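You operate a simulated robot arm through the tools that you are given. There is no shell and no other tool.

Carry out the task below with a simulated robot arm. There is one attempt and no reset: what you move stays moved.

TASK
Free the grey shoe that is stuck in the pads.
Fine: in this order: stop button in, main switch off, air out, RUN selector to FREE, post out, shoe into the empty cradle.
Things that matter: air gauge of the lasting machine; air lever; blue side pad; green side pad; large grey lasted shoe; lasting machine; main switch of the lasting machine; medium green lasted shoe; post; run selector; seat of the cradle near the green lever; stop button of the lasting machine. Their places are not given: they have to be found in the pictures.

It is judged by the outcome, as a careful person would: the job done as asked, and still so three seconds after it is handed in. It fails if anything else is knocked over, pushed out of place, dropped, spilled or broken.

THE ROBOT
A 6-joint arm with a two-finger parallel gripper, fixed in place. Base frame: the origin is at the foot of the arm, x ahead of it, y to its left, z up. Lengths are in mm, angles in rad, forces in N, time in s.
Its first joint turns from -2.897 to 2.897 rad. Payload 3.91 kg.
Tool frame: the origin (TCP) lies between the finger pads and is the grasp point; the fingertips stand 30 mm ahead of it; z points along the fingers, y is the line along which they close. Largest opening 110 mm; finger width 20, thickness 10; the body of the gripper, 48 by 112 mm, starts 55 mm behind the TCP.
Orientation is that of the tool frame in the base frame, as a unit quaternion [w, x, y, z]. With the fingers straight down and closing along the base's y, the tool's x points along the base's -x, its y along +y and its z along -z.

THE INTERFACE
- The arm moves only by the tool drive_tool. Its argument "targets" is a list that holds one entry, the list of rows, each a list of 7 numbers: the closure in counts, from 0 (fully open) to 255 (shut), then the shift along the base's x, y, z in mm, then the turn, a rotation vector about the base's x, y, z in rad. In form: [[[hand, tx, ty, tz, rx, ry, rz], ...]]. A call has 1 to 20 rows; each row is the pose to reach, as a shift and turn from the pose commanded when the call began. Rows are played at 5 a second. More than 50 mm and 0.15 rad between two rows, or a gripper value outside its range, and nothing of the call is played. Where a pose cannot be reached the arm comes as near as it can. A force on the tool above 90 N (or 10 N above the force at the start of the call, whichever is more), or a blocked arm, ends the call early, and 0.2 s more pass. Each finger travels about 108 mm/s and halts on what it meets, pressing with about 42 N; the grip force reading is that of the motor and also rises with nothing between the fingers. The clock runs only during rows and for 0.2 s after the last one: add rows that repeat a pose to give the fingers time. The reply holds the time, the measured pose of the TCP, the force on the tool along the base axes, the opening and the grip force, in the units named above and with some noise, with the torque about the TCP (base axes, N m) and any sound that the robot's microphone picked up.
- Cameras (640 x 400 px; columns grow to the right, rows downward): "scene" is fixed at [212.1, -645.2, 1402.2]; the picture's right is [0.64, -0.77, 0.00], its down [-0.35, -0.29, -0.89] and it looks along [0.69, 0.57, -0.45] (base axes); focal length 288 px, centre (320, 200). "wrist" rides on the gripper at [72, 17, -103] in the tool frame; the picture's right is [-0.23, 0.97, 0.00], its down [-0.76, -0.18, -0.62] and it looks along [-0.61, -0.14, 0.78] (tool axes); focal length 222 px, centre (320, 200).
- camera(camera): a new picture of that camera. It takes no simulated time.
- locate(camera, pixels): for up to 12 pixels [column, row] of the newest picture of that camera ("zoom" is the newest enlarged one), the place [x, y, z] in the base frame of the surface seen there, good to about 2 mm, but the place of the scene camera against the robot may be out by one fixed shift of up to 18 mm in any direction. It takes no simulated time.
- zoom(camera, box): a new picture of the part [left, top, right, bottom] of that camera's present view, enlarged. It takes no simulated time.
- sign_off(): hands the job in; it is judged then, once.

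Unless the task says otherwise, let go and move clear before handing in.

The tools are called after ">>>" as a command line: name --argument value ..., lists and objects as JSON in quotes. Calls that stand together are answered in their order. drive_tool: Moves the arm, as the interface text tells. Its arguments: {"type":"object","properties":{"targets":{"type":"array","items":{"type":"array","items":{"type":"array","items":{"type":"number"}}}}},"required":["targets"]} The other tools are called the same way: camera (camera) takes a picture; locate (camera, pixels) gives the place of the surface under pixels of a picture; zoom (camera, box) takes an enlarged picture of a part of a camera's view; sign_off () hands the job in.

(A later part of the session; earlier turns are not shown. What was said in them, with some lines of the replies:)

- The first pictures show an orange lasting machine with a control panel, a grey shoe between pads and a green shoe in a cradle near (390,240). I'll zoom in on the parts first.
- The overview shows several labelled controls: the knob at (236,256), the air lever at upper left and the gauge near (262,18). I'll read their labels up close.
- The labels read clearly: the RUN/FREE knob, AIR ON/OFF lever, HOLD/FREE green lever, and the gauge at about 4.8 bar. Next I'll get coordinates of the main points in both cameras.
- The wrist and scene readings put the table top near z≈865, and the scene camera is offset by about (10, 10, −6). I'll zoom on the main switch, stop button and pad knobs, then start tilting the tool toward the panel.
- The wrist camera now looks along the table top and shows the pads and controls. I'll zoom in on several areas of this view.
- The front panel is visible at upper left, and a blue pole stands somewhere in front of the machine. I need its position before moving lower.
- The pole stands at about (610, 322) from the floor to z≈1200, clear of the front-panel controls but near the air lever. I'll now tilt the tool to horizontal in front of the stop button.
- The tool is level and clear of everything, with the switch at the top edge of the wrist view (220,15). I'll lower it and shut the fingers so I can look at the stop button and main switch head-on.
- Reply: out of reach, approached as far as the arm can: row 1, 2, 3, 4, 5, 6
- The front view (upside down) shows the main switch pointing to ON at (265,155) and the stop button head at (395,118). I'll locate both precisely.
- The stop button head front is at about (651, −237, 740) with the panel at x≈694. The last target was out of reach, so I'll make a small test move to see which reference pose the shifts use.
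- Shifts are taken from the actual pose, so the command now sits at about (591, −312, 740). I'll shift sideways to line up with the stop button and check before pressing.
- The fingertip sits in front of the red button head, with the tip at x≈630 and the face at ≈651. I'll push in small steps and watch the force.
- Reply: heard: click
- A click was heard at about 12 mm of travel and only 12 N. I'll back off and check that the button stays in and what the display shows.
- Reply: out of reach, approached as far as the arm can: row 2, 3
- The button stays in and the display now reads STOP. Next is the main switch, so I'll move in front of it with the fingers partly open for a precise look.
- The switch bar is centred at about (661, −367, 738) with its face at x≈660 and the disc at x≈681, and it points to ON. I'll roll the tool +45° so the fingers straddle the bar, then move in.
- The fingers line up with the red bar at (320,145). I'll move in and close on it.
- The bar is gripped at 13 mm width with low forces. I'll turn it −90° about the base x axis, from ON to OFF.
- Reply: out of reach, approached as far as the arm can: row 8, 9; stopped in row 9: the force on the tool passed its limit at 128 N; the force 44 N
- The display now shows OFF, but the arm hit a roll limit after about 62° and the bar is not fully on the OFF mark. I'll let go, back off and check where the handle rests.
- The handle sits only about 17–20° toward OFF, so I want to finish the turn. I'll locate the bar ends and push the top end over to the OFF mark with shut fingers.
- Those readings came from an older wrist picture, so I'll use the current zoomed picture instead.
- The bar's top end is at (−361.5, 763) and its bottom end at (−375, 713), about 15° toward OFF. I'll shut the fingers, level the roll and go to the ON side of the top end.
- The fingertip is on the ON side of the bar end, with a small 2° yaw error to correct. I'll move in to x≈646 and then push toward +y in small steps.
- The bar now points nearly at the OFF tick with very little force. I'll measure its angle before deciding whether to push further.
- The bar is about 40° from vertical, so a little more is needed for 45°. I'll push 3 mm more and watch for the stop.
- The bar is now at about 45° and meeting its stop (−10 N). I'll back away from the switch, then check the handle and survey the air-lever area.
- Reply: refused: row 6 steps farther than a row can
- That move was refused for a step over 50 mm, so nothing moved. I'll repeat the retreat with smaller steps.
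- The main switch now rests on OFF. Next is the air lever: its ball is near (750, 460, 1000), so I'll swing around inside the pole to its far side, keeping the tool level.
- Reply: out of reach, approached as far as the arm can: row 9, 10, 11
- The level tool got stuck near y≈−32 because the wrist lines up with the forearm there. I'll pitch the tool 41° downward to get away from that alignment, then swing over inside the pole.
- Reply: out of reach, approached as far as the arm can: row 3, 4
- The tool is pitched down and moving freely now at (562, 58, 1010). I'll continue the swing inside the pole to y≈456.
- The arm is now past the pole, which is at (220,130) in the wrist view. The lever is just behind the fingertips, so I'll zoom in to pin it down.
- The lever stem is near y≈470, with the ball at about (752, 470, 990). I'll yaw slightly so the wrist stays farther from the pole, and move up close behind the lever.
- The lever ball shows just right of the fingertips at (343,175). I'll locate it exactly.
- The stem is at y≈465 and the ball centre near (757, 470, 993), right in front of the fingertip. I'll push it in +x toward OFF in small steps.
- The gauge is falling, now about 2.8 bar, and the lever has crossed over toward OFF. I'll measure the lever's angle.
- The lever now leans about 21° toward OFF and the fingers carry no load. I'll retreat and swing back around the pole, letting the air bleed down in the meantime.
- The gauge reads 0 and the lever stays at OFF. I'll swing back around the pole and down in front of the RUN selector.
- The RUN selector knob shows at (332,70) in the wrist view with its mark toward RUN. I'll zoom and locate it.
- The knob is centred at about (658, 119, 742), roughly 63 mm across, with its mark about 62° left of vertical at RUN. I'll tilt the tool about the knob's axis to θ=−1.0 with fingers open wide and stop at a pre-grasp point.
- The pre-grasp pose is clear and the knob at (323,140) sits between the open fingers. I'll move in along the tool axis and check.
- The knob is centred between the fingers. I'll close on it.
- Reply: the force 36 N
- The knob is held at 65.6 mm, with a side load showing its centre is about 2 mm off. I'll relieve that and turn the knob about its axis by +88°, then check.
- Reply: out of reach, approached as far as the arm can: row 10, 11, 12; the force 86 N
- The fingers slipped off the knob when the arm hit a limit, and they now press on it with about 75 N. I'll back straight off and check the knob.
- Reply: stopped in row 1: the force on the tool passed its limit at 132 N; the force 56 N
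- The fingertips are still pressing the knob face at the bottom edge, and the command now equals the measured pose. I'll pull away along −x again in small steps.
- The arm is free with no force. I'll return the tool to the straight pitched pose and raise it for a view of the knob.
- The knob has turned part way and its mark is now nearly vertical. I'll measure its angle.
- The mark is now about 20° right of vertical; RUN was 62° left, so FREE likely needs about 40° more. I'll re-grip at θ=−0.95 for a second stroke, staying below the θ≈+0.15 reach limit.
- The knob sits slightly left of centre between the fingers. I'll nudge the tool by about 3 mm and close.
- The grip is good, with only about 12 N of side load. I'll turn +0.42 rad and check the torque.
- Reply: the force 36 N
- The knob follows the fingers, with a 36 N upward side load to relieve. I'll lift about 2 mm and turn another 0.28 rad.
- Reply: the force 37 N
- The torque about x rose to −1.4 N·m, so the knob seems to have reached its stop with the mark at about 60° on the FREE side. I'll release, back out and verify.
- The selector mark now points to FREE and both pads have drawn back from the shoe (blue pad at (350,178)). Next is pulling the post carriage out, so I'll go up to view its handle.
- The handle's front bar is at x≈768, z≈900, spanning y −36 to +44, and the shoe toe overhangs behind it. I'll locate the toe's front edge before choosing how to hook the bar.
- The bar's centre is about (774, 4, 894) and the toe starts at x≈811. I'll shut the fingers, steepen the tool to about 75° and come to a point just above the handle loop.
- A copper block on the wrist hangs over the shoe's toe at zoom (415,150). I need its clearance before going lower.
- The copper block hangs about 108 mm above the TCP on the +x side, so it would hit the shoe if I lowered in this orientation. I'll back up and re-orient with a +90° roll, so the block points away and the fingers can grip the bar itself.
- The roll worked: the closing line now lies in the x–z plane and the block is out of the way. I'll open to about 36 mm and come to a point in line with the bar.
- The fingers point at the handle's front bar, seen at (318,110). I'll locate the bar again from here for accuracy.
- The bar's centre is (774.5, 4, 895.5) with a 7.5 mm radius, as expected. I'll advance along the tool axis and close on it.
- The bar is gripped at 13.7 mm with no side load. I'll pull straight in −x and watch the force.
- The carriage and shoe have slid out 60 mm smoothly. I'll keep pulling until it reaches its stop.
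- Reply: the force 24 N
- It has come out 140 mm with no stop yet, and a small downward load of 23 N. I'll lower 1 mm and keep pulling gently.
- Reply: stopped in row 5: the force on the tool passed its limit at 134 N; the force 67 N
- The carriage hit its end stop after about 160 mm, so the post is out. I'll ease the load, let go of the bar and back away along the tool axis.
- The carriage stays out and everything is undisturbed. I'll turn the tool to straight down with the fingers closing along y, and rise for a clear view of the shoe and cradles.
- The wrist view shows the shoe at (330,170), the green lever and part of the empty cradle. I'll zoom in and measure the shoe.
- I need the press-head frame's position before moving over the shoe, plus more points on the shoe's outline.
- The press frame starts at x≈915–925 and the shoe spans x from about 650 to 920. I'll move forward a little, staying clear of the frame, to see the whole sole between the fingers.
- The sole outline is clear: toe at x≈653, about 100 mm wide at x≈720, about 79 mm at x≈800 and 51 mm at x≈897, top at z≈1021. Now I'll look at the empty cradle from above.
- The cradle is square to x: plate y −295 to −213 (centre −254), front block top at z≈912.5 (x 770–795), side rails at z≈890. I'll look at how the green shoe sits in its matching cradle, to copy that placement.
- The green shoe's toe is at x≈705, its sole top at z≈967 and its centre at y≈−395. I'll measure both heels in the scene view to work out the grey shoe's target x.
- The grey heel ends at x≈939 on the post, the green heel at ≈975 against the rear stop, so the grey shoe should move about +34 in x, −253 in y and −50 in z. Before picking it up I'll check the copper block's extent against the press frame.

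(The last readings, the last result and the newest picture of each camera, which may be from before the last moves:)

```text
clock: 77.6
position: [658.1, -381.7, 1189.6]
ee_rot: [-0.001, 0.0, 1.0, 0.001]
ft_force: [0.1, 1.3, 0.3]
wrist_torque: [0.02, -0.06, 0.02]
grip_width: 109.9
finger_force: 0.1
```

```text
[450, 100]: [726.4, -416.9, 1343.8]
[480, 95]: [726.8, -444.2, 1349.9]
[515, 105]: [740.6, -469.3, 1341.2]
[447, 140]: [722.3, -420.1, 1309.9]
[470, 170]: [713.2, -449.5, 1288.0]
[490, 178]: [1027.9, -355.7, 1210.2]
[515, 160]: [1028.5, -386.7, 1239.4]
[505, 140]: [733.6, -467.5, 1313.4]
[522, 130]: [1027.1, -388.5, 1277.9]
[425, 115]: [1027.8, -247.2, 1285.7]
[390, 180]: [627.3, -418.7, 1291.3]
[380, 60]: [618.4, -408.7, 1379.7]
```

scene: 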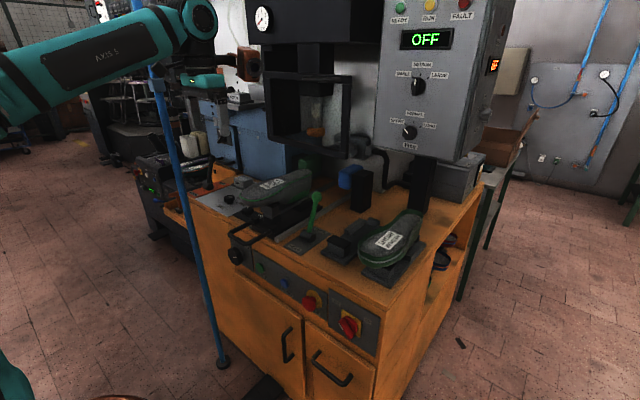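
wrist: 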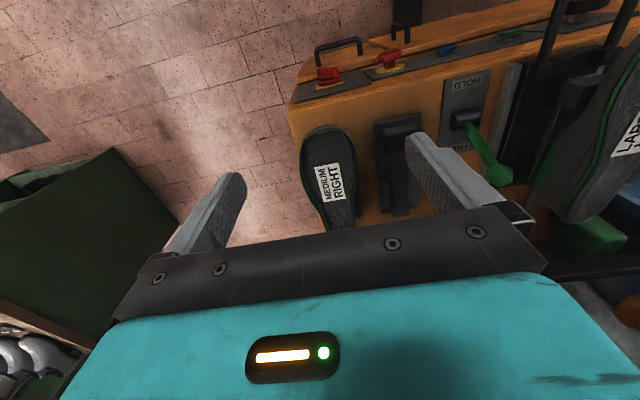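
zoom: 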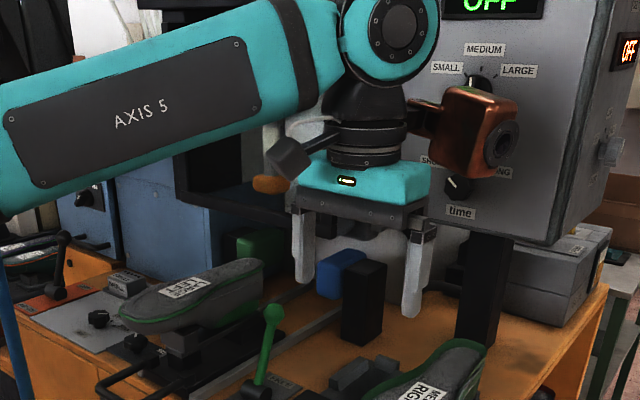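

The frame's front face is at x≈923, and the copper block reaches about 105 mm ahead of the TCP at 90–150 mm above it. Gripping the shoe at x≈788 keeps about 30 mm of clearance, so I'll go there with the fingers fully open.

>>> drive_tool --targets '[[[0, 0, 45, 0, 0, 0, 0], [0, 0, 90, 0, 0, 0, 0], [0, 0, 138, 0, 0, 0, 0], [0, 0, 186, 0, 0, 0, 0], [0, 0, 234, 0, 0, 0, 0], [0, 0, 282, 0, 0, 0, 0], [0, 0, 330, 0, 0, 0, 0], [0, 0, 365, 0, 0, 0, 0], [0, 0, 382.2, -40, 0, 0, 0], [0, 20, 382.2, -80, 0, 0, 0], [0, 60, 382.2, -90, 0, 0, 0], [0, 100, 382.2, -95, 0, 0, 0], [0, 130, 382.2, -100, 0, 0, 0], [0, 130, 382.2, -100, 0, 0, 0]]]'

>>> camera --camera "wrist"

>>> camera --camera "scene"

```text
clock: 80.6
position: [791.5, 0.4, 1089.3]
ee_rot: [-0.001, 0.0, 1.0, 0.001]
ft_force: [-0.6, 0.0, -0.7]
wrist_torque: [-0.01, -0.02, 0.01]
grip_width: 110.0
finger_force: 0.0
```

```text
taken
```

wrist: 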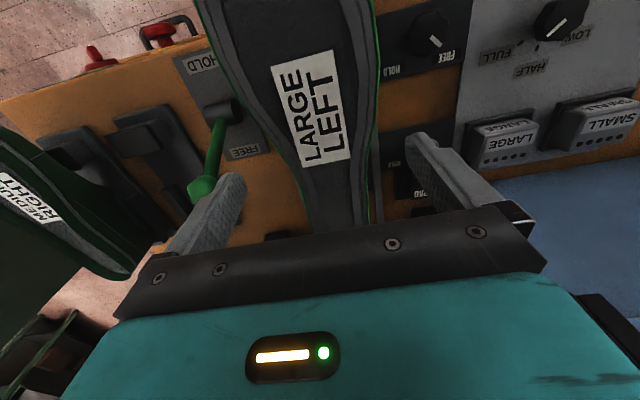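

```text
taken
```

scene: 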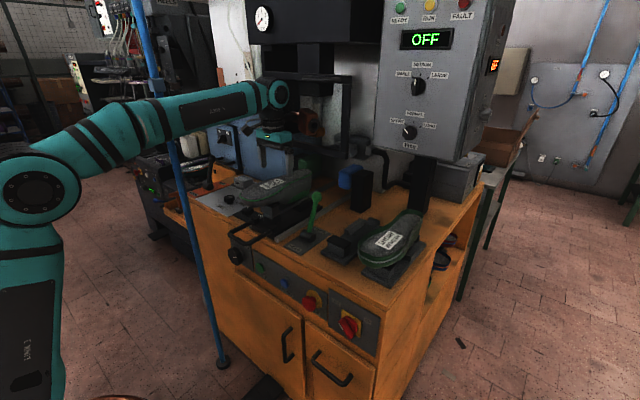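

The tool is over the shoe, with the finger gap straddling the waist. I'll check the block's clearance to the frame and measure the shoe edges beneath.

>>> zoom --camera "scene" --box '[220, 80, 360, 220]'

>>> locate --camera "zoom" --pixels '[[380, 120], [405, 125], [425, 130], [420, 160], [400, 160], [440, 185], [360, 195], [470, 190], [330, 200], [300, 190], [280, 215], [310, 250]]'

>>> locate --camera "wrist" --pixels '[[272, 125], [285, 150], [299, 175], [305, 195], [376, 100], [375, 130], [372, 160], [370, 190], [340, 150], [340, 190], [208, 185]]'

```text
2.86 times, centred on (290, 150) of scene
```

zoom: 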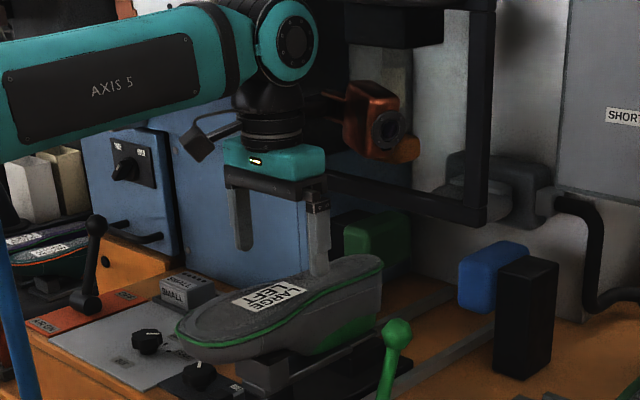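

```text
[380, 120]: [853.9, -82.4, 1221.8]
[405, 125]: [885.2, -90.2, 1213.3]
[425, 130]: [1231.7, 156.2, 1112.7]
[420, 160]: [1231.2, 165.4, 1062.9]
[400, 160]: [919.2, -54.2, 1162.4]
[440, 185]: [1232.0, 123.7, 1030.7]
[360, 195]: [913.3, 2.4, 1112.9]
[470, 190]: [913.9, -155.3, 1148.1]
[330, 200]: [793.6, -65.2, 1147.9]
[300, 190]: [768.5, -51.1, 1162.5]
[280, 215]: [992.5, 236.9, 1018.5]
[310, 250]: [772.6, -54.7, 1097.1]
```

```text
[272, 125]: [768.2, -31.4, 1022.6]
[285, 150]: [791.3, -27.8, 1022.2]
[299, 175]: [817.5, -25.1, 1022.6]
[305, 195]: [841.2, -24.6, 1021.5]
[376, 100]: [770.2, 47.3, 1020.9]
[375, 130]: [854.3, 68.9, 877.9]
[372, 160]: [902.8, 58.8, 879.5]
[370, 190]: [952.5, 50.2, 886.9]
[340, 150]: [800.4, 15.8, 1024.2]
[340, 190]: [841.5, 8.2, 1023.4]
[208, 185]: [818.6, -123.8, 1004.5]
```

Clearance looks fine: block front at x≈895, frame at 923, and the shoe about 86 mm wide here. I'll lower straight down with open fingers to TCP z≈997.

>>> drive_tool --targets '[[[0, -1, 0, -25, 0, 0, 0], [0, -2, 0, -50, 0, 0, 0], [0, -2, 0, -70, 0, 0, 0], [0, -2, 0, -85, 0, 0, 0], [0, -2, 0, -92, 0, 0, 0], [0, -2, 0, -92, 0, 0, 0]]]'

>>> camera --camera "wrist"

>>> zoom --camera "scene" --box '[220, 100, 360, 220]'

```text
clock: 82.0
position: [787.9, 2.5, 997.4]
ee_rot: [-0.001, 0.0, 1.0, 0.0]
ft_force: [0.1, 0.2, 0.1]
wrist_torque: [0.0, -0.02, -0.01]
grip_width: 109.7
finger_force: 0.1
```

```text
taken
```

wrist: 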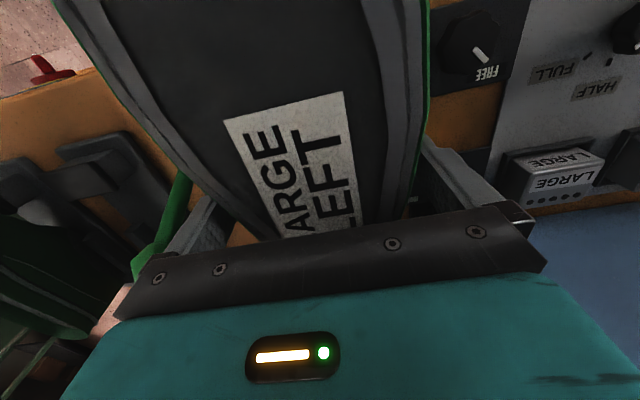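

```text
3.33 times, centred on (290, 160) of scene
```

zoom: 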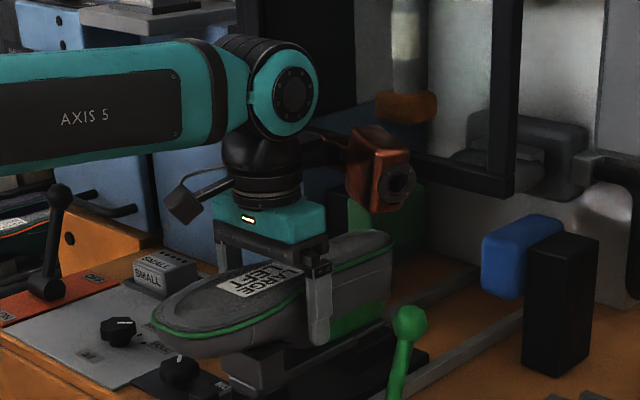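

The fingers stand on both sides of the shoe with no contact. I'll close to grip it and watch the side force.

>>> drive_tool --targets '[[[120, 0, 0, 0, 0, 0, 0], [255, 0, 0, 0, 0, 0, 0], [255, 0, 0, 0, 0, 0, 0], [255, 0, 0, 0, 0, 0, 0]]]'

>>> camera --camera "wrist"

>>> zoom --camera "scene" --box '[220, 100, 360, 220]'

```text
clock: 83.0
position: [787.3, 1.8, 998.9]
ee_rot: [-0.001, 0.0, 1.0, 0.0]
ft_force: [-0.4, 1.3, 0.4]
wrist_torque: [0.11, -0.17, 0.0]
grip_width: 84.5
finger_force: 42.1
```

```text
taken
```

wrist: 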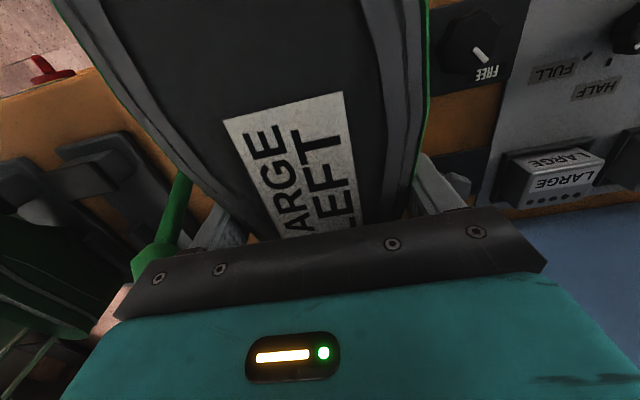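

```text
3.33 times, centred on (290, 160) of scene
```

zoom: 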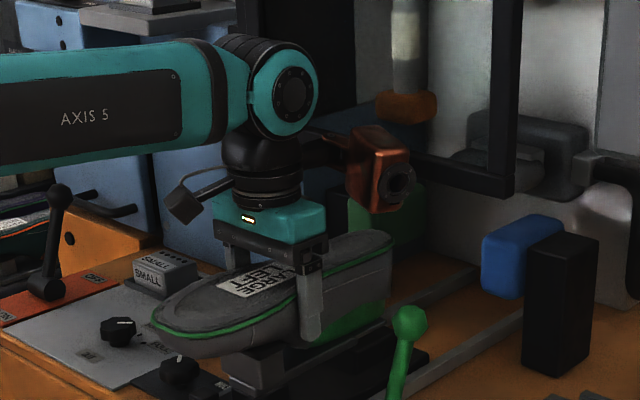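

The shoe is gripped at 84.5 mm with almost no side load. I'll lift a few millimetres to feel the weight and any catching.

>>> drive_tool --targets '[[[255, 0, 0, 3, 0, 0, 0], [255, 0, 0, 6, 0, 0, 0], [255, 0, 0, 10, 0, 0, 0], [255, 0, 0, 15, 0, 0, 0], [255, 0, 0, 15, 0, 0, 0]]]'

>>> zoom --camera "scene" --box '[220, 120, 340, 220]'

```text
clock: 84.2
position: [787.4, 1.7, 1013.6]
ee_rot: [-0.001, 0.0, 1.0, 0.0]
ft_force: [0.4, 2.3, 1.1]
wrist_torque: [0.29, 0.0, 0.1]
grip_width: 83.8
finger_force: 42.1
```

```text
4.00 times, centred on (280, 170) of scene
```

zoom: 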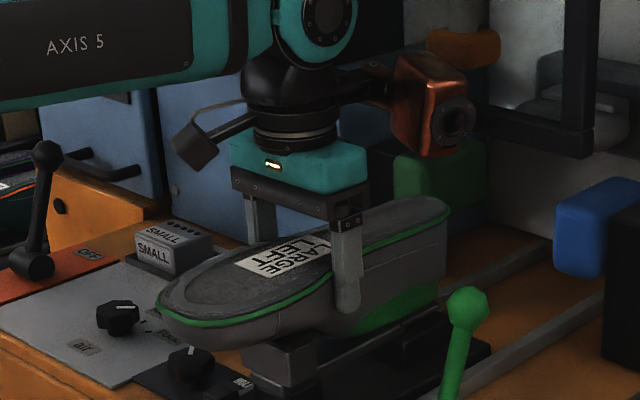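

The force barely changed on lifting, so either the shoe is light or the fingers slid. I'll measure the sole height to tell.

>>> locate --camera "zoom" --pixels '[[230, 270], [200, 300], [290, 260], [420, 215], [345, 305], [260, 345], [410, 300], [300, 370]]'

>>> camera --camera "wrist"

>>> locate --camera "wrist" --pixels '[[250, 60], [300, 100], [300, 180], [340, 200], [390, 60], [150, 110]]'

```text
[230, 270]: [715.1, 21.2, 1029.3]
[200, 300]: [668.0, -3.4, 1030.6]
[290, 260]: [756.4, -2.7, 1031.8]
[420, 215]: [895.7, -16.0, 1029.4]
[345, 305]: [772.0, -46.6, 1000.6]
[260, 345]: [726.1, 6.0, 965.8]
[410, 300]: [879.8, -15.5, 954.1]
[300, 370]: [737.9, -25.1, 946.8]
```

```text
taken
```

wrist: 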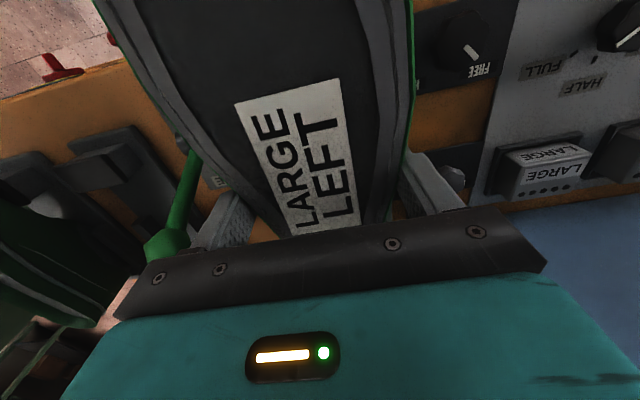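

```text
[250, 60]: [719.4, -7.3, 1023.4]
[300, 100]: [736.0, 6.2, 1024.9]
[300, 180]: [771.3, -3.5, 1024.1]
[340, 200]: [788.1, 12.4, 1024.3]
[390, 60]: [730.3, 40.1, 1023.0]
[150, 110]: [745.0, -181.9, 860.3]
```

The sole is still at z≈1023, so the fingers slid up without lifting the shoe. I'll open, go deeper to get more pad on the sides, re-grip, and lift only 2 mm to read the force.

>>> drive_tool --targets '[[[0, 0, 0, 0, 0, 0, 0], [0, 0, 0, 0, 0, 0, 0], [0, 0, 0, -15, 0, 0, 0], [0, 0, 0, -29, 0, 0, 0], [0, 0, 0, -29, 0, 0, 0], [255, 0, 0, -29, 0, 0, 0], [255, 0, 0, -29, 0, 0, 0], [255, 0, 0, -29, 0, 0, 0]]]'

>>> drive_tool --targets '[[[255, 0, 0, 2, 0, 0, 0]]]'

>>> drive_tool --targets '[[[255, 0, 0, 2, 0, 0, 0]]]'

>>> zoom --camera "scene" --box '[220, 120, 340, 220]'

```text
clock: 86.0
position: [786.8, 2.0, 983.9]
ee_rot: [-0.001, 0.0, 1.0, 0.0]
ft_force: [-0.6, 0.9, 0.7]
wrist_torque: [0.06, -0.06, -0.01]
grip_width: 83.9
finger_force: 41.9
```

```text
clock: 86.4
position: [788.1, 1.6, 985.7]
ee_rot: [-0.001, 0.0, 1.0, 0.001]
ft_force: [-1.1, -0.6, 0.0]
wrist_torque: [0.07, 0.21, 0.03]
grip_width: 84.2
finger_force: 42.2
```

```text
clock: 86.8
position: [787.6, 0.8, 987.3]
ee_rot: [-0.001, 0.0, 1.0, 0.0]
ft_force: [0.1, -0.5, -8.5]
wrist_torque: [0.05, 0.23, -0.03]
grip_width: 84.0
finger_force: 41.5
```

```text
4.00 times, centred on (280, 170) of scene
```

zoom: 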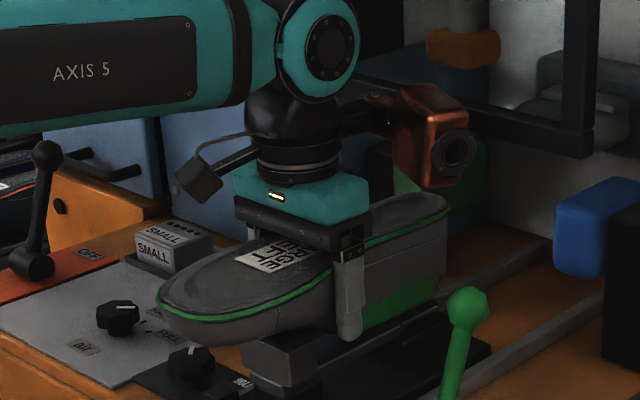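

Now a downward load of −8.5 N is building after 4 mm of lift. I'll continue in 3 mm steps and watch it.

>>> drive_tool --targets '[[[255, 0, 0, 3, 0, 0, 0]]]'

>>> drive_tool --targets '[[[255, 0, 0, 3, 0, 0, 0]]]'

>>> drive_tool --targets '[[[255, 0, 0, 3, 0, 0, 0]]]'

>>> camera --camera "wrist"

>>> zoom --camera "scene" --box '[220, 120, 340, 220]'

```text
clock: 87.2
position: [787.4, 1.8, 990.6]
ee_rot: [-0.001, -0.001, 1.0, 0.0]
ft_force: [-0.3, -0.8, -8.2]
wrist_torque: [0.05, 0.22, -0.02]
grip_width: 84.0
finger_force: 41.7
```

```text
clock: 87.6
position: [788.0, 1.9, 993.5]
ee_rot: [0.0, 0.0, 1.0, 0.0]
ft_force: [-0.1, -0.2, -7.5]
wrist_torque: [0.03, 0.22, -0.01]
grip_width: 84.0
finger_force: 41.5
```

```text
clock: 88.0
position: [785.6, 1.0, 996.2]
ee_rot: [-0.001, 0.0, 1.0, 0.0]
ft_force: [0.2, 0.3, -8.1]
wrist_torque: [0.03, 0.25, 0.02]
grip_width: 84.1
finger_force: 41.5
```

```text
taken
```

wrist: 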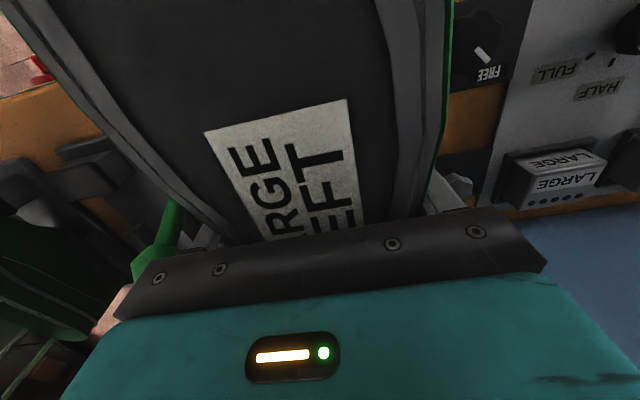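

```text
4.00 times, centred on (280, 170) of scene
```

zoom: 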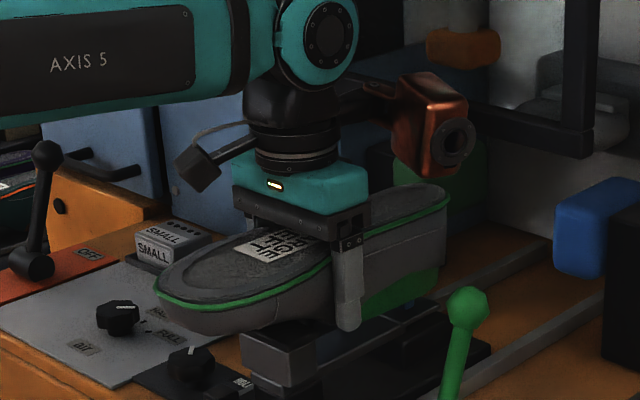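

The shoe is now lifting: a steady 8 N load and a gap above the post block. I'll check that it hangs level before carrying on.

>>> locate --camera "wrist" --pixels '[[120, 60], [250, 40], [250, 110], [300, 190], [350, 205], [400, 60]]'

>>> locate --camera "zoom" --pixels '[[200, 290], [240, 265], [380, 215], [420, 200], [435, 195], [180, 290]]'

```text
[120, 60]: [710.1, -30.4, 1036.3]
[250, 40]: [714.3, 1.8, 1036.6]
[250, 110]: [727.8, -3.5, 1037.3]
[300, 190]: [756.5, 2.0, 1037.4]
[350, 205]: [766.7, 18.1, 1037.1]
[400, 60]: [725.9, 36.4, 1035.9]
```

```text
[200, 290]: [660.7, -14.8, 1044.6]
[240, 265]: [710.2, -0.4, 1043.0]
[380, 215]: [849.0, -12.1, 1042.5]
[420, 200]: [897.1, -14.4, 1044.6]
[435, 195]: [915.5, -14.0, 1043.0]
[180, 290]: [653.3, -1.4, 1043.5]
```

The shoe hangs level with its sole at z≈1037, weighs about 8 N, and the sole sits 40.6 mm above the TCP. I'll lift 45 mm, then draw it back 60 mm from under the frame before going higher.

>>> drive_tool --targets '[[[255, 0, 0, 10, 0, 0, 0], [255, 0, 0, 20, 0, 0, 0], [255, 0, 0, 32, 0, 0, 0], [255, 0, 0, 45, 0, 0, 0], [255, -8, 0, 45, 0, 0, 0], [255, -20, 0, 45, 0, 0, 0], [255, -34, 0, 45, 0, 0, 0], [255, -48, 0, 45, 0, 0, 0], [255, -60, 0, 45, 0, 0, 0], [255, -60, 0, 45, 0, 0, 0]]]'

>>> zoom --camera "scene" --box '[210, 90, 370, 220]'

```text
clock: 90.2
position: [727.6, 1.0, 1041.9]
ee_rot: [-0.001, 0.0, 1.0, 0.0]
ft_force: [-0.3, 0.1, -8.4]
wrist_torque: [0.05, 0.27, -0.05]
grip_width: 83.6
finger_force: 41.7
```

```text
3.08 times, centred on (290, 155) of scene
```

zoom: 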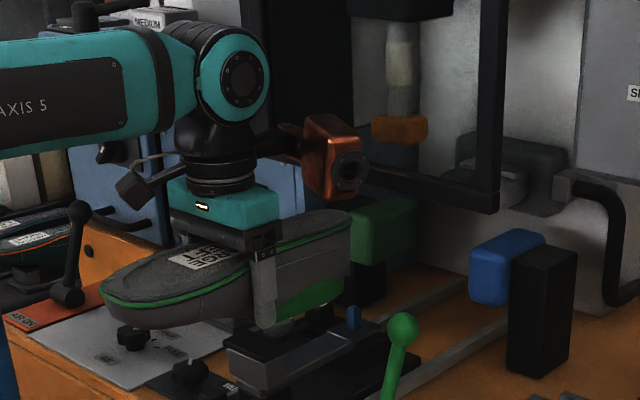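

The shoe is off the post (a blue pin now shows on the carriage) and held steady. I'll raise it well above the green lever.

>>> drive_tool --targets '[[[255, 0, 0, 15, 0, 0, 0], [255, 0, 0, 30, 0, 0, 0], [255, 0, 0, 45, 0, 0, 0], [255, 0, 0, 60, 0, 0, 0], [255, 0, 0, 75, 0, 0, 0], [255, 0, 0, 88, 0, 0, 0], [255, 0, -10, 88, 0, 0, 0], [255, 0, -25, 88, 0, 0, 0], [255, 0, -40, 88, 0, 0, 0], [255, 0, -57, 88, 0, 0, 0], [255, 0, -74, 88, 0, 0, 0], [255, 0, -91, 88, 0, 0, 0], [255, 0, -91, 88, 0, 0, 0]]]'

>>> zoom --camera "scene" --box '[210, 70, 410, 270]'

```text
clock: 93.0
position: [727.8, -88.9, 1130.4]
ee_rot: [0.0, 0.001, 1.0, 0.0]
ft_force: [0.6, -0.4, -8.3]
wrist_torque: [0.02, 0.22, -0.01]
grip_width: 84.3
finger_force: 42.3
```

```text
2.00 times, centred on (310, 170) of scene
```

zoom: 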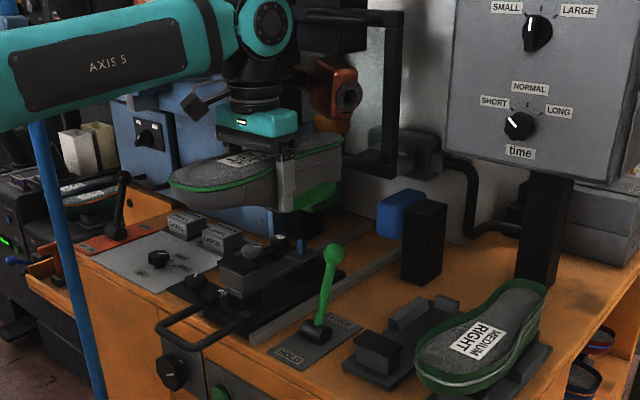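

The shoe is steady at z≈1130, and a black last block shows under its heel at zoom (300,225). I'll check its lowest point against the lever ball before crossing over.

>>> locate --camera "zoom" --pixels '[[295, 235], [285, 230], [312, 222], [333, 244], [335, 255], [190, 200], [340, 145], [230, 205], [270, 205], [300, 210], [325, 195]]'

```text
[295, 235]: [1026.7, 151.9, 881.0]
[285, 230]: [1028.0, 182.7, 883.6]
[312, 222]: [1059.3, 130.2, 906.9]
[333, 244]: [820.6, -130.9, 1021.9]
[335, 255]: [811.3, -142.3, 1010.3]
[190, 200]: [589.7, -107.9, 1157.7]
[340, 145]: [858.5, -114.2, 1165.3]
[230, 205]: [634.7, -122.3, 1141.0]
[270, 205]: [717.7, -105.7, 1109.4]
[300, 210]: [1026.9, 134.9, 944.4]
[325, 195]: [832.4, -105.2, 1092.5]
```

The dark shape was only background; the lowest part of the shoe is near z≈1075, about 50 mm above the lever ball. I'll carry it across to y≈−253.

>>> drive_tool --targets '[[[255, 0, -10, 0, 0, 0, 0], [255, 0, -25, 0, 0, 0, 0], [255, 0, -42, 0, 0, 0, 0], [255, 0, -60, 0, 0, 0, 0], [255, 0, -78, 0, 0, 0, 0], [255, 0, -96, 0, 0, 0, 0], [255, 0, -114, 0, 0, 0, 0], [255, 0, -132, 0, 0, 0, 0], [255, 0, -148, 0, 0, 0, 0], [255, 0, -158, 0, 0, 0, 0], [255, 0, -164, 0, 0, 0, 0], [255, 0, -164, 0, 0, 0, 0]]]'

>>> camera --camera "wrist"

>>> zoom --camera "scene" --box '[240, 70, 440, 270]'

```text
clock: 95.6
position: [728.4, -253.2, 1128.6]
ee_rot: [-0.001, 0.0, 1.0, 0.0]
ft_force: [0.2, 0.3, -8.5]
wrist_torque: [0.0, 0.17, 0.0]
grip_width: 83.9
finger_force: 42.1
```

```text
taken
```

wrist: 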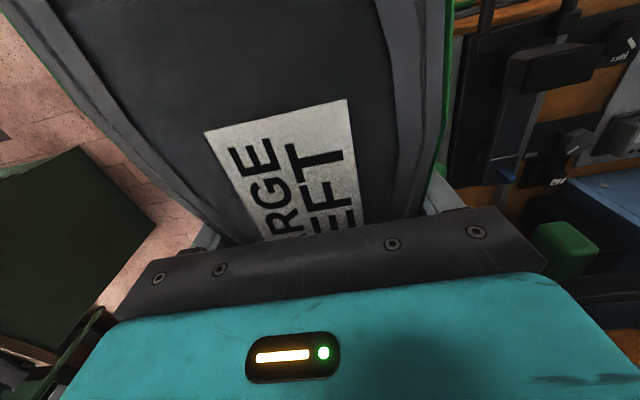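

```text
2.00 times, centred on (340, 170) of scene
```

zoom: 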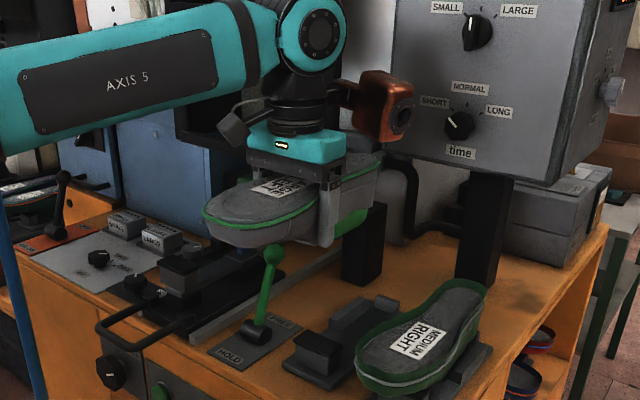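

The shoe is above the cradle's line at y≈−253 and still held steady. I'll go forward to x≈821 and lower to about 70 mm above the seat for an alignment check.

>>> drive_tool --targets '[[[255, 10, 0, 0, 0, 0, 0], [255, 25, 0, 0, 0, 0, 0], [255, 42, 0, 0, 0, 0, 0], [255, 60, 0, 0, 0, 0, 0], [255, 78, 0, 0, 0, 0, 0], [255, 88, 0, -5, 0, 0, 0], [255, 93, 0, -18, 0, 0, 0], [255, 93, 0, -36, 0, 0, 0], [255, 93, 0, -54, 0, 0, 0], [255, 93, 0, -72, 0, 0, 0], [255, 93, 0, -90, 0, 0, 0], [255, 93, 0, -108, 0, 0, 0], [255, 93, 0, -122, 0, 0, 0], [255, 93, 0, -130, 0, 0, 0], [255, 93, 0, -130, 0, 0, 0]]]'

>>> camera --camera "wrist"

>>> camera --camera "scene"

>>> zoom --camera "scene" --box '[290, 140, 430, 280]'

```text
clock: 98.8
position: [820.8, -252.8, 998.3]
ee_rot: [-0.001, 0.0, 1.0, 0.0]
ft_force: [-0.9, 0.1, -7.1]
wrist_torque: [0.04, 0.22, 0.01]
grip_width: 83.9
finger_force: 41.9
```

```text
taken
```

wrist: 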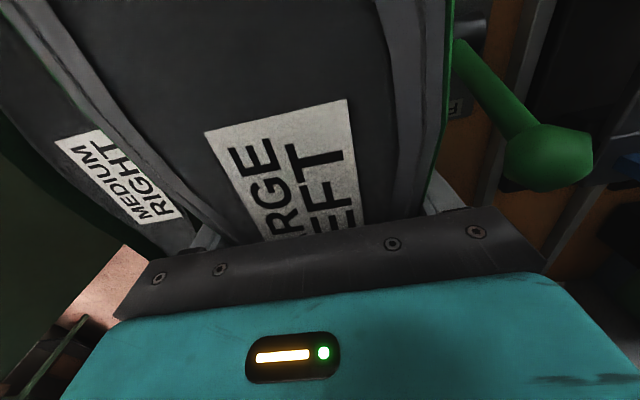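

```text
taken
```

scene: 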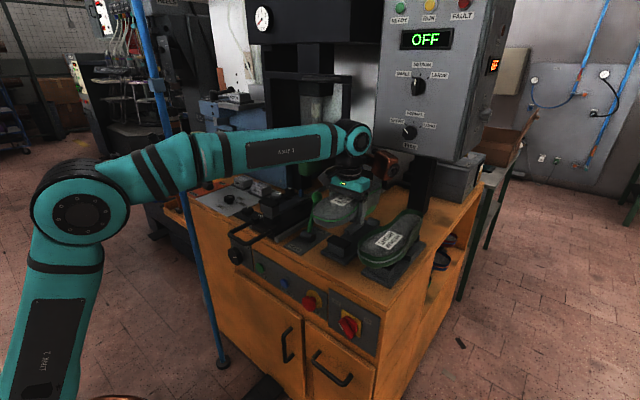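

```text
2.86 times, centred on (360, 210) of scene
```

zoom: 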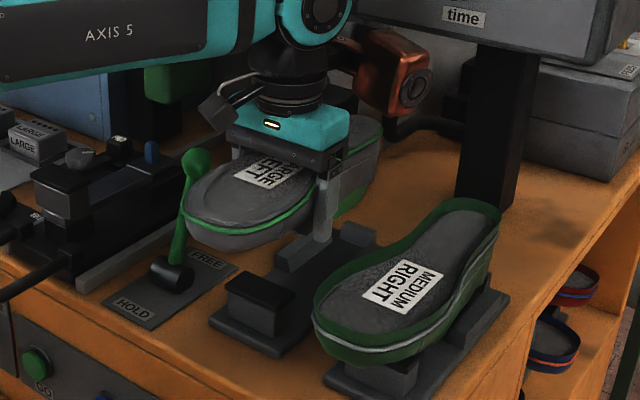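

The shoe hangs above the empty cradle, clear of the lever and the green shoe. I'll measure its toe, heel and edges against the cradle before the final descent.

>>> locate --camera "zoom" --pixels '[[188, 205], [200, 190], [215, 228], [280, 215], [365, 130], [375, 140], [255, 285], [230, 285], [290, 295], [330, 240], [355, 230], [240, 205]]'

>>> locate --camera "wrist" --pixels '[[60, 60], [120, 130], [430, 60], [440, 120], [300, 60], [300, 180], [545, 155], [100, 170]]'

```text
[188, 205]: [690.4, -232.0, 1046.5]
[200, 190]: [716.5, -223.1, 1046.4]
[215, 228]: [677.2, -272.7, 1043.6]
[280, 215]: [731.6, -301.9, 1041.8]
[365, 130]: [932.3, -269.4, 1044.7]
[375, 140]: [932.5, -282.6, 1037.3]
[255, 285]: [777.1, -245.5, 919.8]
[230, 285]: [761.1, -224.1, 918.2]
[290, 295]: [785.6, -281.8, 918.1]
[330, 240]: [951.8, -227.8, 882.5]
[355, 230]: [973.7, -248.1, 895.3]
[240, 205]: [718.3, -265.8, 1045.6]
```

```text
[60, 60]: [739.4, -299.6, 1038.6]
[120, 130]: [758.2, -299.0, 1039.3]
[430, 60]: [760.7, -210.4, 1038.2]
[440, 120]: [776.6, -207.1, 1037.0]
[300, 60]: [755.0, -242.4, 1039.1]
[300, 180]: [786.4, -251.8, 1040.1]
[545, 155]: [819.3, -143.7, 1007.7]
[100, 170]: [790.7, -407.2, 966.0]
```

The toe is at x≈686 and the shoe is centred near y≈−254, as planned. I'll lower to just above the expected seat, then feel for contact.

>>> drive_tool --targets '[[[255, 0, 0, -10, 0, 0, 0], [255, 0, 0, -22, 0, 0, 0], [255, 0, 0, -34, 0, 0, 0], [255, 0, 0, -44, 0, 0, 0], [255, 0, 0, -52, 0, 0, 0], [255, 0, 0, -57, 0, 0, 0], [255, 0, 0, -57, 0, 0, 0]]]'

>>> zoom --camera "scene" --box '[290, 140, 430, 280]'

```text
clock: 100.4
position: [821.1, -252.7, 944.1]
ee_rot: [-0.001, -0.001, 1.0, 0.0]
ft_force: [-0.2, -0.3, -7.7]
wrist_torque: [0.03, 0.2, 0.03]
grip_width: 84.0
finger_force: 42.3
```

```text
2.86 times, centred on (360, 210) of scene
```

zoom: 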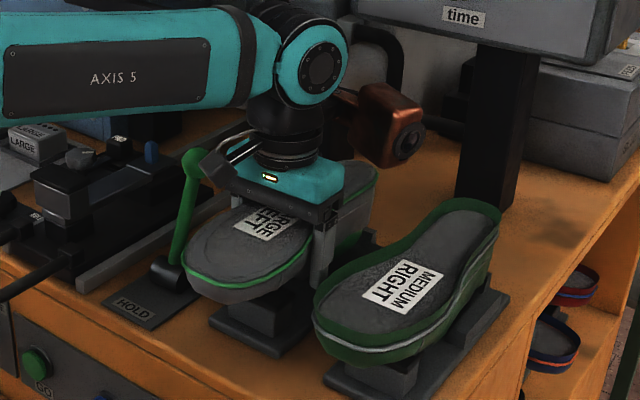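

It is still hanging free at TCP z≈944. I'll step down 3 mm at a time and read the load.

>>> drive_tool --targets '[[[255, 0, 0, -3, 0, 0, 0]]]'

>>> drive_tool --targets '[[[255, 0, 0, -3, 0, 0, 0]]]'

>>> drive_tool --targets '[[[255, 0, 0, -2, 0, 0, 0]]]'

```text
clock: 100.8
position: [822.7, -252.8, 941.1]
ee_rot: [-0.001, 0.0, 1.0, 0.0]
ft_force: [-0.7, -0.6, -8.0]
wrist_torque: [0.05, 0.18, 0.01]
grip_width: 84.0
finger_force: 42.1
```

```text
clock: 101.2
position: [821.2, -252.1, 937.4]
ee_rot: [-0.001, 0.0, 1.0, 0.0]
ft_force: [0.8, 0.0, -8.1]
wrist_torque: [0.04, 0.22, 0.0]
grip_width: 84.2
finger_force: 42.7
```

```text
clock: 101.6
position: [820.5, -253.2, 936.0]
ee_rot: [0.0, 0.0, 1.0, 0.001]
ft_force: [0.5, 0.2, -8.9]
wrist_torque: [0.01, 0.22, -0.04]
grip_width: 84.2
finger_force: 42.2
```

No contact yet at TCP z≈936, with the load still −8 N. I'll keep stepping down.

>>> drive_tool --targets '[[[255, 0, 0, -2, 0, 0, 0]]]'

>>> drive_tool --targets '[[[255, 0, 0, -2, 0, 0, 0]]]'

>>> zoom --camera "scene" --box '[310, 160, 410, 260]'

```text
clock: 102.0
position: [820.7, -252.6, 933.7]
ee_rot: [0.001, 0.0, 1.0, 0.0]
ft_force: [-0.4, 0.0, -8.1]
wrist_torque: [0.04, 0.24, -0.03]
grip_width: 84.0
finger_force: 41.7
```

```text
clock: 102.4
position: [821.6, -252.8, 932.1]
ee_rot: [-0.001, 0.0, 1.0, 0.0]
ft_force: [-0.7, -0.5, -8.2]
wrist_torque: [0.02, 0.15, -0.01]
grip_width: 84.1
finger_force: 42.2
```

```text
4.00 times, centred on (360, 210) of scene
```

zoom: 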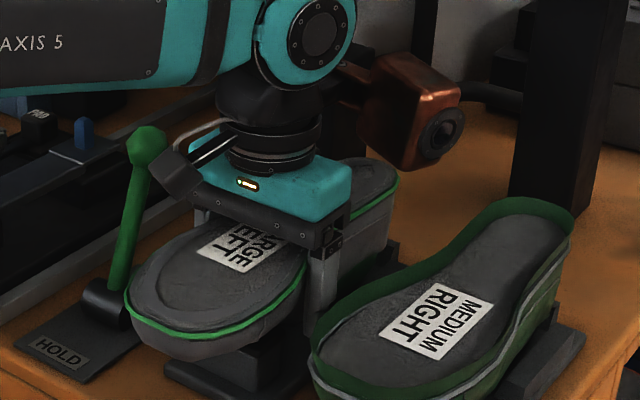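

Still no contact at TCP z≈932 (sole ≈973). I'll continue in 1.5–2 mm steps.

>>> drive_tool --targets '[[[255, 0, 0, -2, 0, 0, 0]]]'

>>> drive_tool --targets '[[[255, 0, 0, -1.5, 0, 0, 0]]]'

>>> drive_tool --targets '[[[255, 0, 0, -1.5, 0, 0, 0]]]'

```text
clock: 102.8
position: [820.4, -253.2, 929.0]
ee_rot: [0.0, 0.0, 1.0, 0.0]
ft_force: [-0.1, -0.5, -8.6]
wrist_torque: [0.03, 0.22, -0.02]
grip_width: 83.9
finger_force: 42.0
```

```text
clock: 103.2
position: [821.3, -252.8, 926.6]
ee_rot: [-0.001, 0.001, 1.0, 0.0]
ft_force: [-0.2, 0.5, -8.8]
wrist_torque: [0.04, 0.2, 0.01]
grip_width: 83.8
finger_force: 41.9
```

```text
clock: 103.6
position: [820.9, -253.5, 926.8]
ee_rot: [-0.001, 0.001, 1.0, 0.0]
ft_force: [-0.4, 0.9, -2.5]
wrist_torque: [0.1, -0.49, 0.12]
grip_width: 84.0
finger_force: 42.2
```

Contact: the load dropped to −2.5 N and the torque shows the heel end touching first, with the sole at ≈967. I'll lower another 1.5 mm to see whether the toe comes down on its block.

>>> drive_tool --targets '[[[255, 0, 0, -1.5, 0, 0, 0]]]'

>>> zoom --camera "scene" --box '[310, 180, 410, 260]'

>>> locate --camera "zoom" --pixels '[[160, 195], [200, 160], [350, 85], [380, 75], [250, 300], [230, 270], [330, 210], [390, 170]]'

```text
clock: 104.0
position: [821.2, -251.7, 925.4]
ee_rot: [0.0, 0.0, 1.0, 0.0]
ft_force: [0.4, 1.9, 9.1]
wrist_torque: [0.09, 0.17, 0.17]
grip_width: 84.0
finger_force: 42.4
```

```text
5.00 times, centred on (360, 220) of scene
```

zoom: 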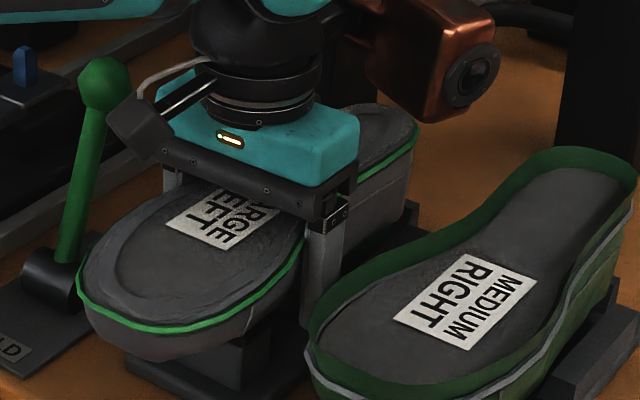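

```text
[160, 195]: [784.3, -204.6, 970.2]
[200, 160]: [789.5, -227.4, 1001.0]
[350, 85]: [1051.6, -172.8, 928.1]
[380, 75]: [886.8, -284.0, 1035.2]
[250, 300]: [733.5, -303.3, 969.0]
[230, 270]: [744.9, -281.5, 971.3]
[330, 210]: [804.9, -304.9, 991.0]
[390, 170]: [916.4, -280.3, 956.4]
```

Now the load is +9 N with the torque balanced, so the shoe rests on both toe block and heel seat (sole ≈966, matching the green shoe). I'll open the fingers and check before rising.

>>> drive_tool --targets '[[[255, 0, 0, 0.5, 0, 0, 0], [0, 0, 0, 0.5, 0, 0, 0], [0, 0, 0, 0.5, 0, 0, 0], [0, 0, 0, 0.5, 0, 0, 0]]]'

>>> camera --camera "wrist"

>>> zoom --camera "scene" --box '[310, 180, 410, 260]'

```text
clock: 105.0
position: [821.2, -253.2, 926.0]
ee_rot: [-0.001, 0.0, 1.0, 0.0]
ft_force: [0.0, -0.5, 0.3]
wrist_torque: [0.03, 0.02, 0.0]
grip_width: 110.1
finger_force: 0.1
```

```text
taken
```

wrist: 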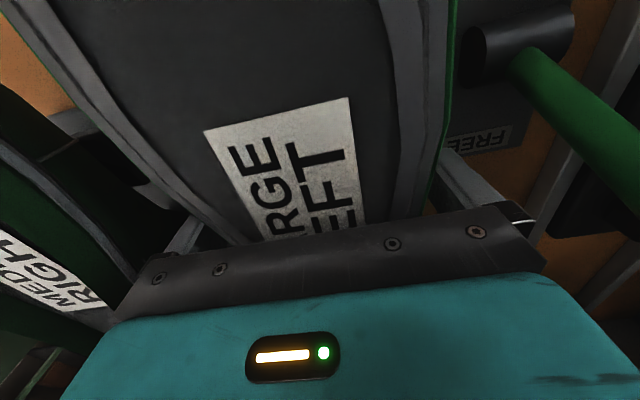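

```text
5.00 times, centred on (360, 220) of scene
```

zoom: 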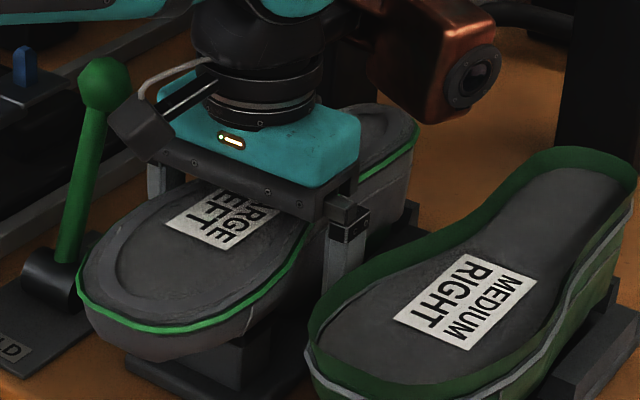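

The shoe stayed put and the fingers are clear on both sides. I'll rise straight up.

>>> drive_tool --targets '[[[0, 0, 0, 10, 0, 0, 0], [0, 0, 0, 25, 0, 0, 0], [0, 0, 0, 45, 0, 0, 0], [0, 0, 0, 75, 0, 0, 0], [0, 0, 0, 110, 0, 0, 0], [0, 0, 0, 150, 0, 0, 0], [0, -10, 0, 190, 0, 0, 0], [0, -40, 0, 225, 0, 0, 0], [0, -80, 0, 245, 0, 0, 0], [0, -125, 0, 255, 0, 0, 0], [0, -165, 0, 260, 0, 0, 0], [0, -165, 0, 260, 0, 0, 0]]]'

>>> camera --camera "wrist"

>>> camera --camera "scene"

>>> zoom --camera "wrist" --box '[220, 60, 420, 230]'

```text
clock: 107.6
position: [657.9, -250.1, 1183.9]
ee_rot: [-0.001, 0.0, 1.0, 0.0]
ft_force: [-0.3, -0.5, 0.5]
wrist_torque: [0.05, 0.01, 0.02]
grip_width: 110.0
finger_force: 0.1
```

```text
taken
```

wrist: 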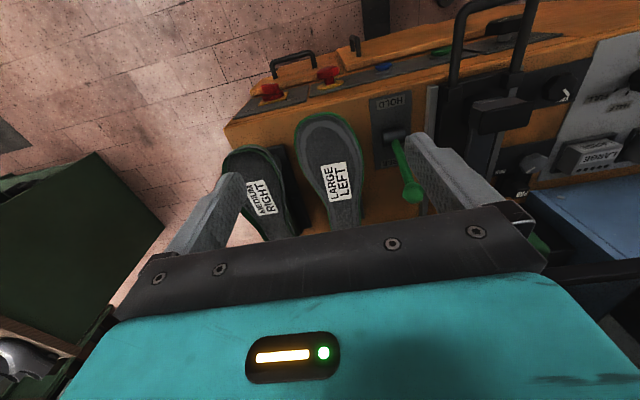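

```text
taken
```

scene: 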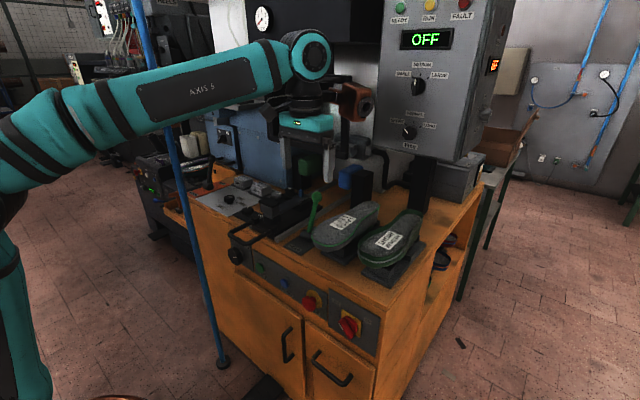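

```text
2.35 times, centred on (320, 145) of wrist
```

zoom: 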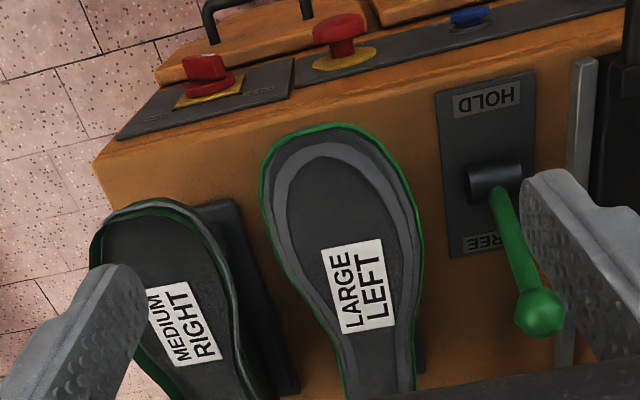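

The grey shoe sits in the cradle beside the green one. I'll check its levelness and centring, and re-inspect every control in turn.

>>> locate --camera "zoom" --pixels '[[330, 128], [268, 190], [268, 230], [300, 300], [335, 350], [350, 395], [410, 200], [418, 260], [412, 330], [408, 385], [340, 200], [375, 390]]'

>>> zoom --camera "scene" --box '[290, 180, 430, 280]'

>>> zoom --camera "scene" --box '[220, 230, 380, 350]'

>>> zoom --camera "scene" --box '[170, 130, 330, 250]'

>>> zoom --camera "scene" --box '[235, 0, 291, 35]'

```text
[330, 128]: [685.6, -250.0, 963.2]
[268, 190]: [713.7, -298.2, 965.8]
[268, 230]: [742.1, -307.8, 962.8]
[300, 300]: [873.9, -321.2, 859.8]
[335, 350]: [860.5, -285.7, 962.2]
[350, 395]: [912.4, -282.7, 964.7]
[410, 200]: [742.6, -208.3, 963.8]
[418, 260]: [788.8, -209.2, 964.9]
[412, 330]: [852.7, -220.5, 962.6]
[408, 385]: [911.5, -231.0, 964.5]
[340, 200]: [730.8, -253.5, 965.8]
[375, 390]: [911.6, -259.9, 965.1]
```

```text
4.00 times, centred on (360, 230) of scene
```

zoom: 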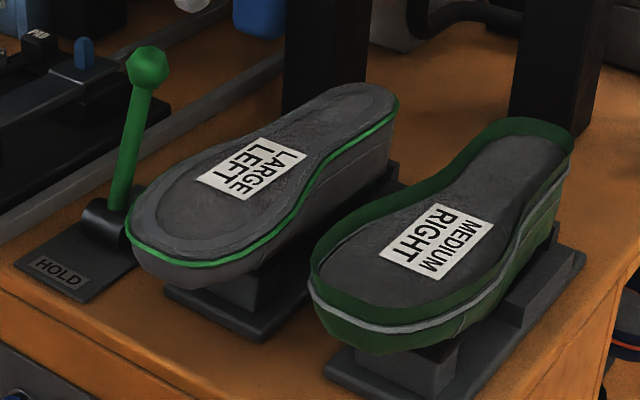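

```text
3.33 times, centred on (300, 290) of scene
```

zoom: 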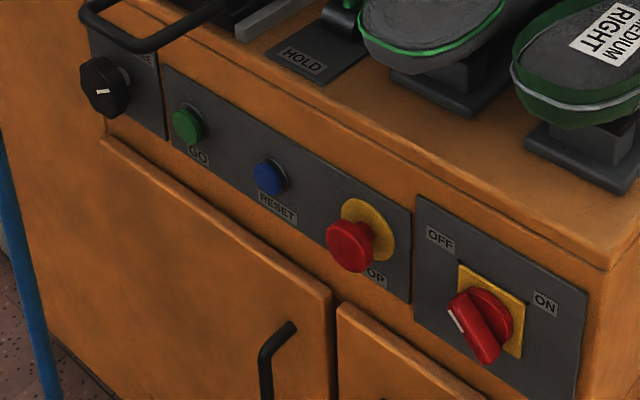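

```text
3.33 times, centred on (250, 190) of scene
```

zoom: 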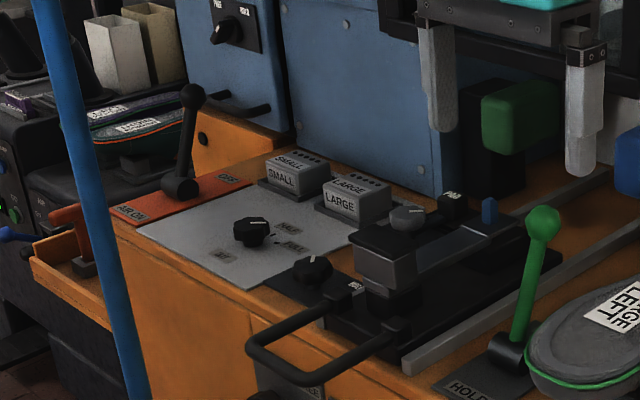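

```text
11.43 times, centred on (263, 18) of scene
```

zoom: 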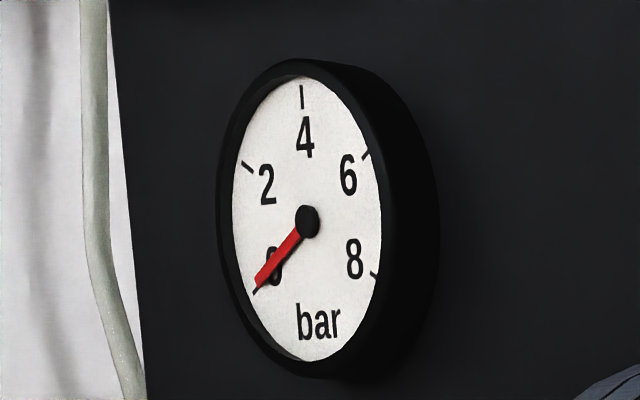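

All checks hold: the stop button is in, the switch is on OFF, the air lever is on OFF with the gauge at 0, and the selector is on FREE. The post is out, and the grey shoe lies level (sole z 963–966) and centred in the empty cradle. The gripper is open and well clear, so I'll hand in the job.

>>> sign_off

```text
The job is handed in.
```

The grey shoe is out of the pads and sitting level in the empty cradle by the green lever. I did the steps in the order you gave and handed the job in.

| Step | How it ended up |
|---|---|
| Stop button | Pressed in with a click. The display changed to STOP. |
| Main switch | On OFF. The display now reads OFF. |
| Air | Lever on OFF, gauge at 0 bar before I touched the RUN selector. |
| RUN selector | On FREE. Both pads drew back from the shoe. |
| Post | Pulled out about 160 mm to its stop, and it stayed there. |
| Shoe | Toe forward and within about 3 mm of the cradle's centre line. Its sole is at about the same height as the green shoe's. |

Three steps went less smoothly:
- **Main switch:** the arm ran out of wrist travel about two-thirds of the way round. I finished the turn by pushing the handle against its stop.
- **RUN selector:** my grip slipped on the first turn, and the fingers pressed on the knob's face; the arm's force limit tripped at 132 N as I backed off. A second grip turned it fully to FREE, and I saw no damage.
- **Shoe:** the first lift slid up its sides without moving it, so I gripped lower and lifted again.

In the pictures I took before handing in, the green shoe, the green lever and the other controls looked undisturbed. The gripper was open and well clear.
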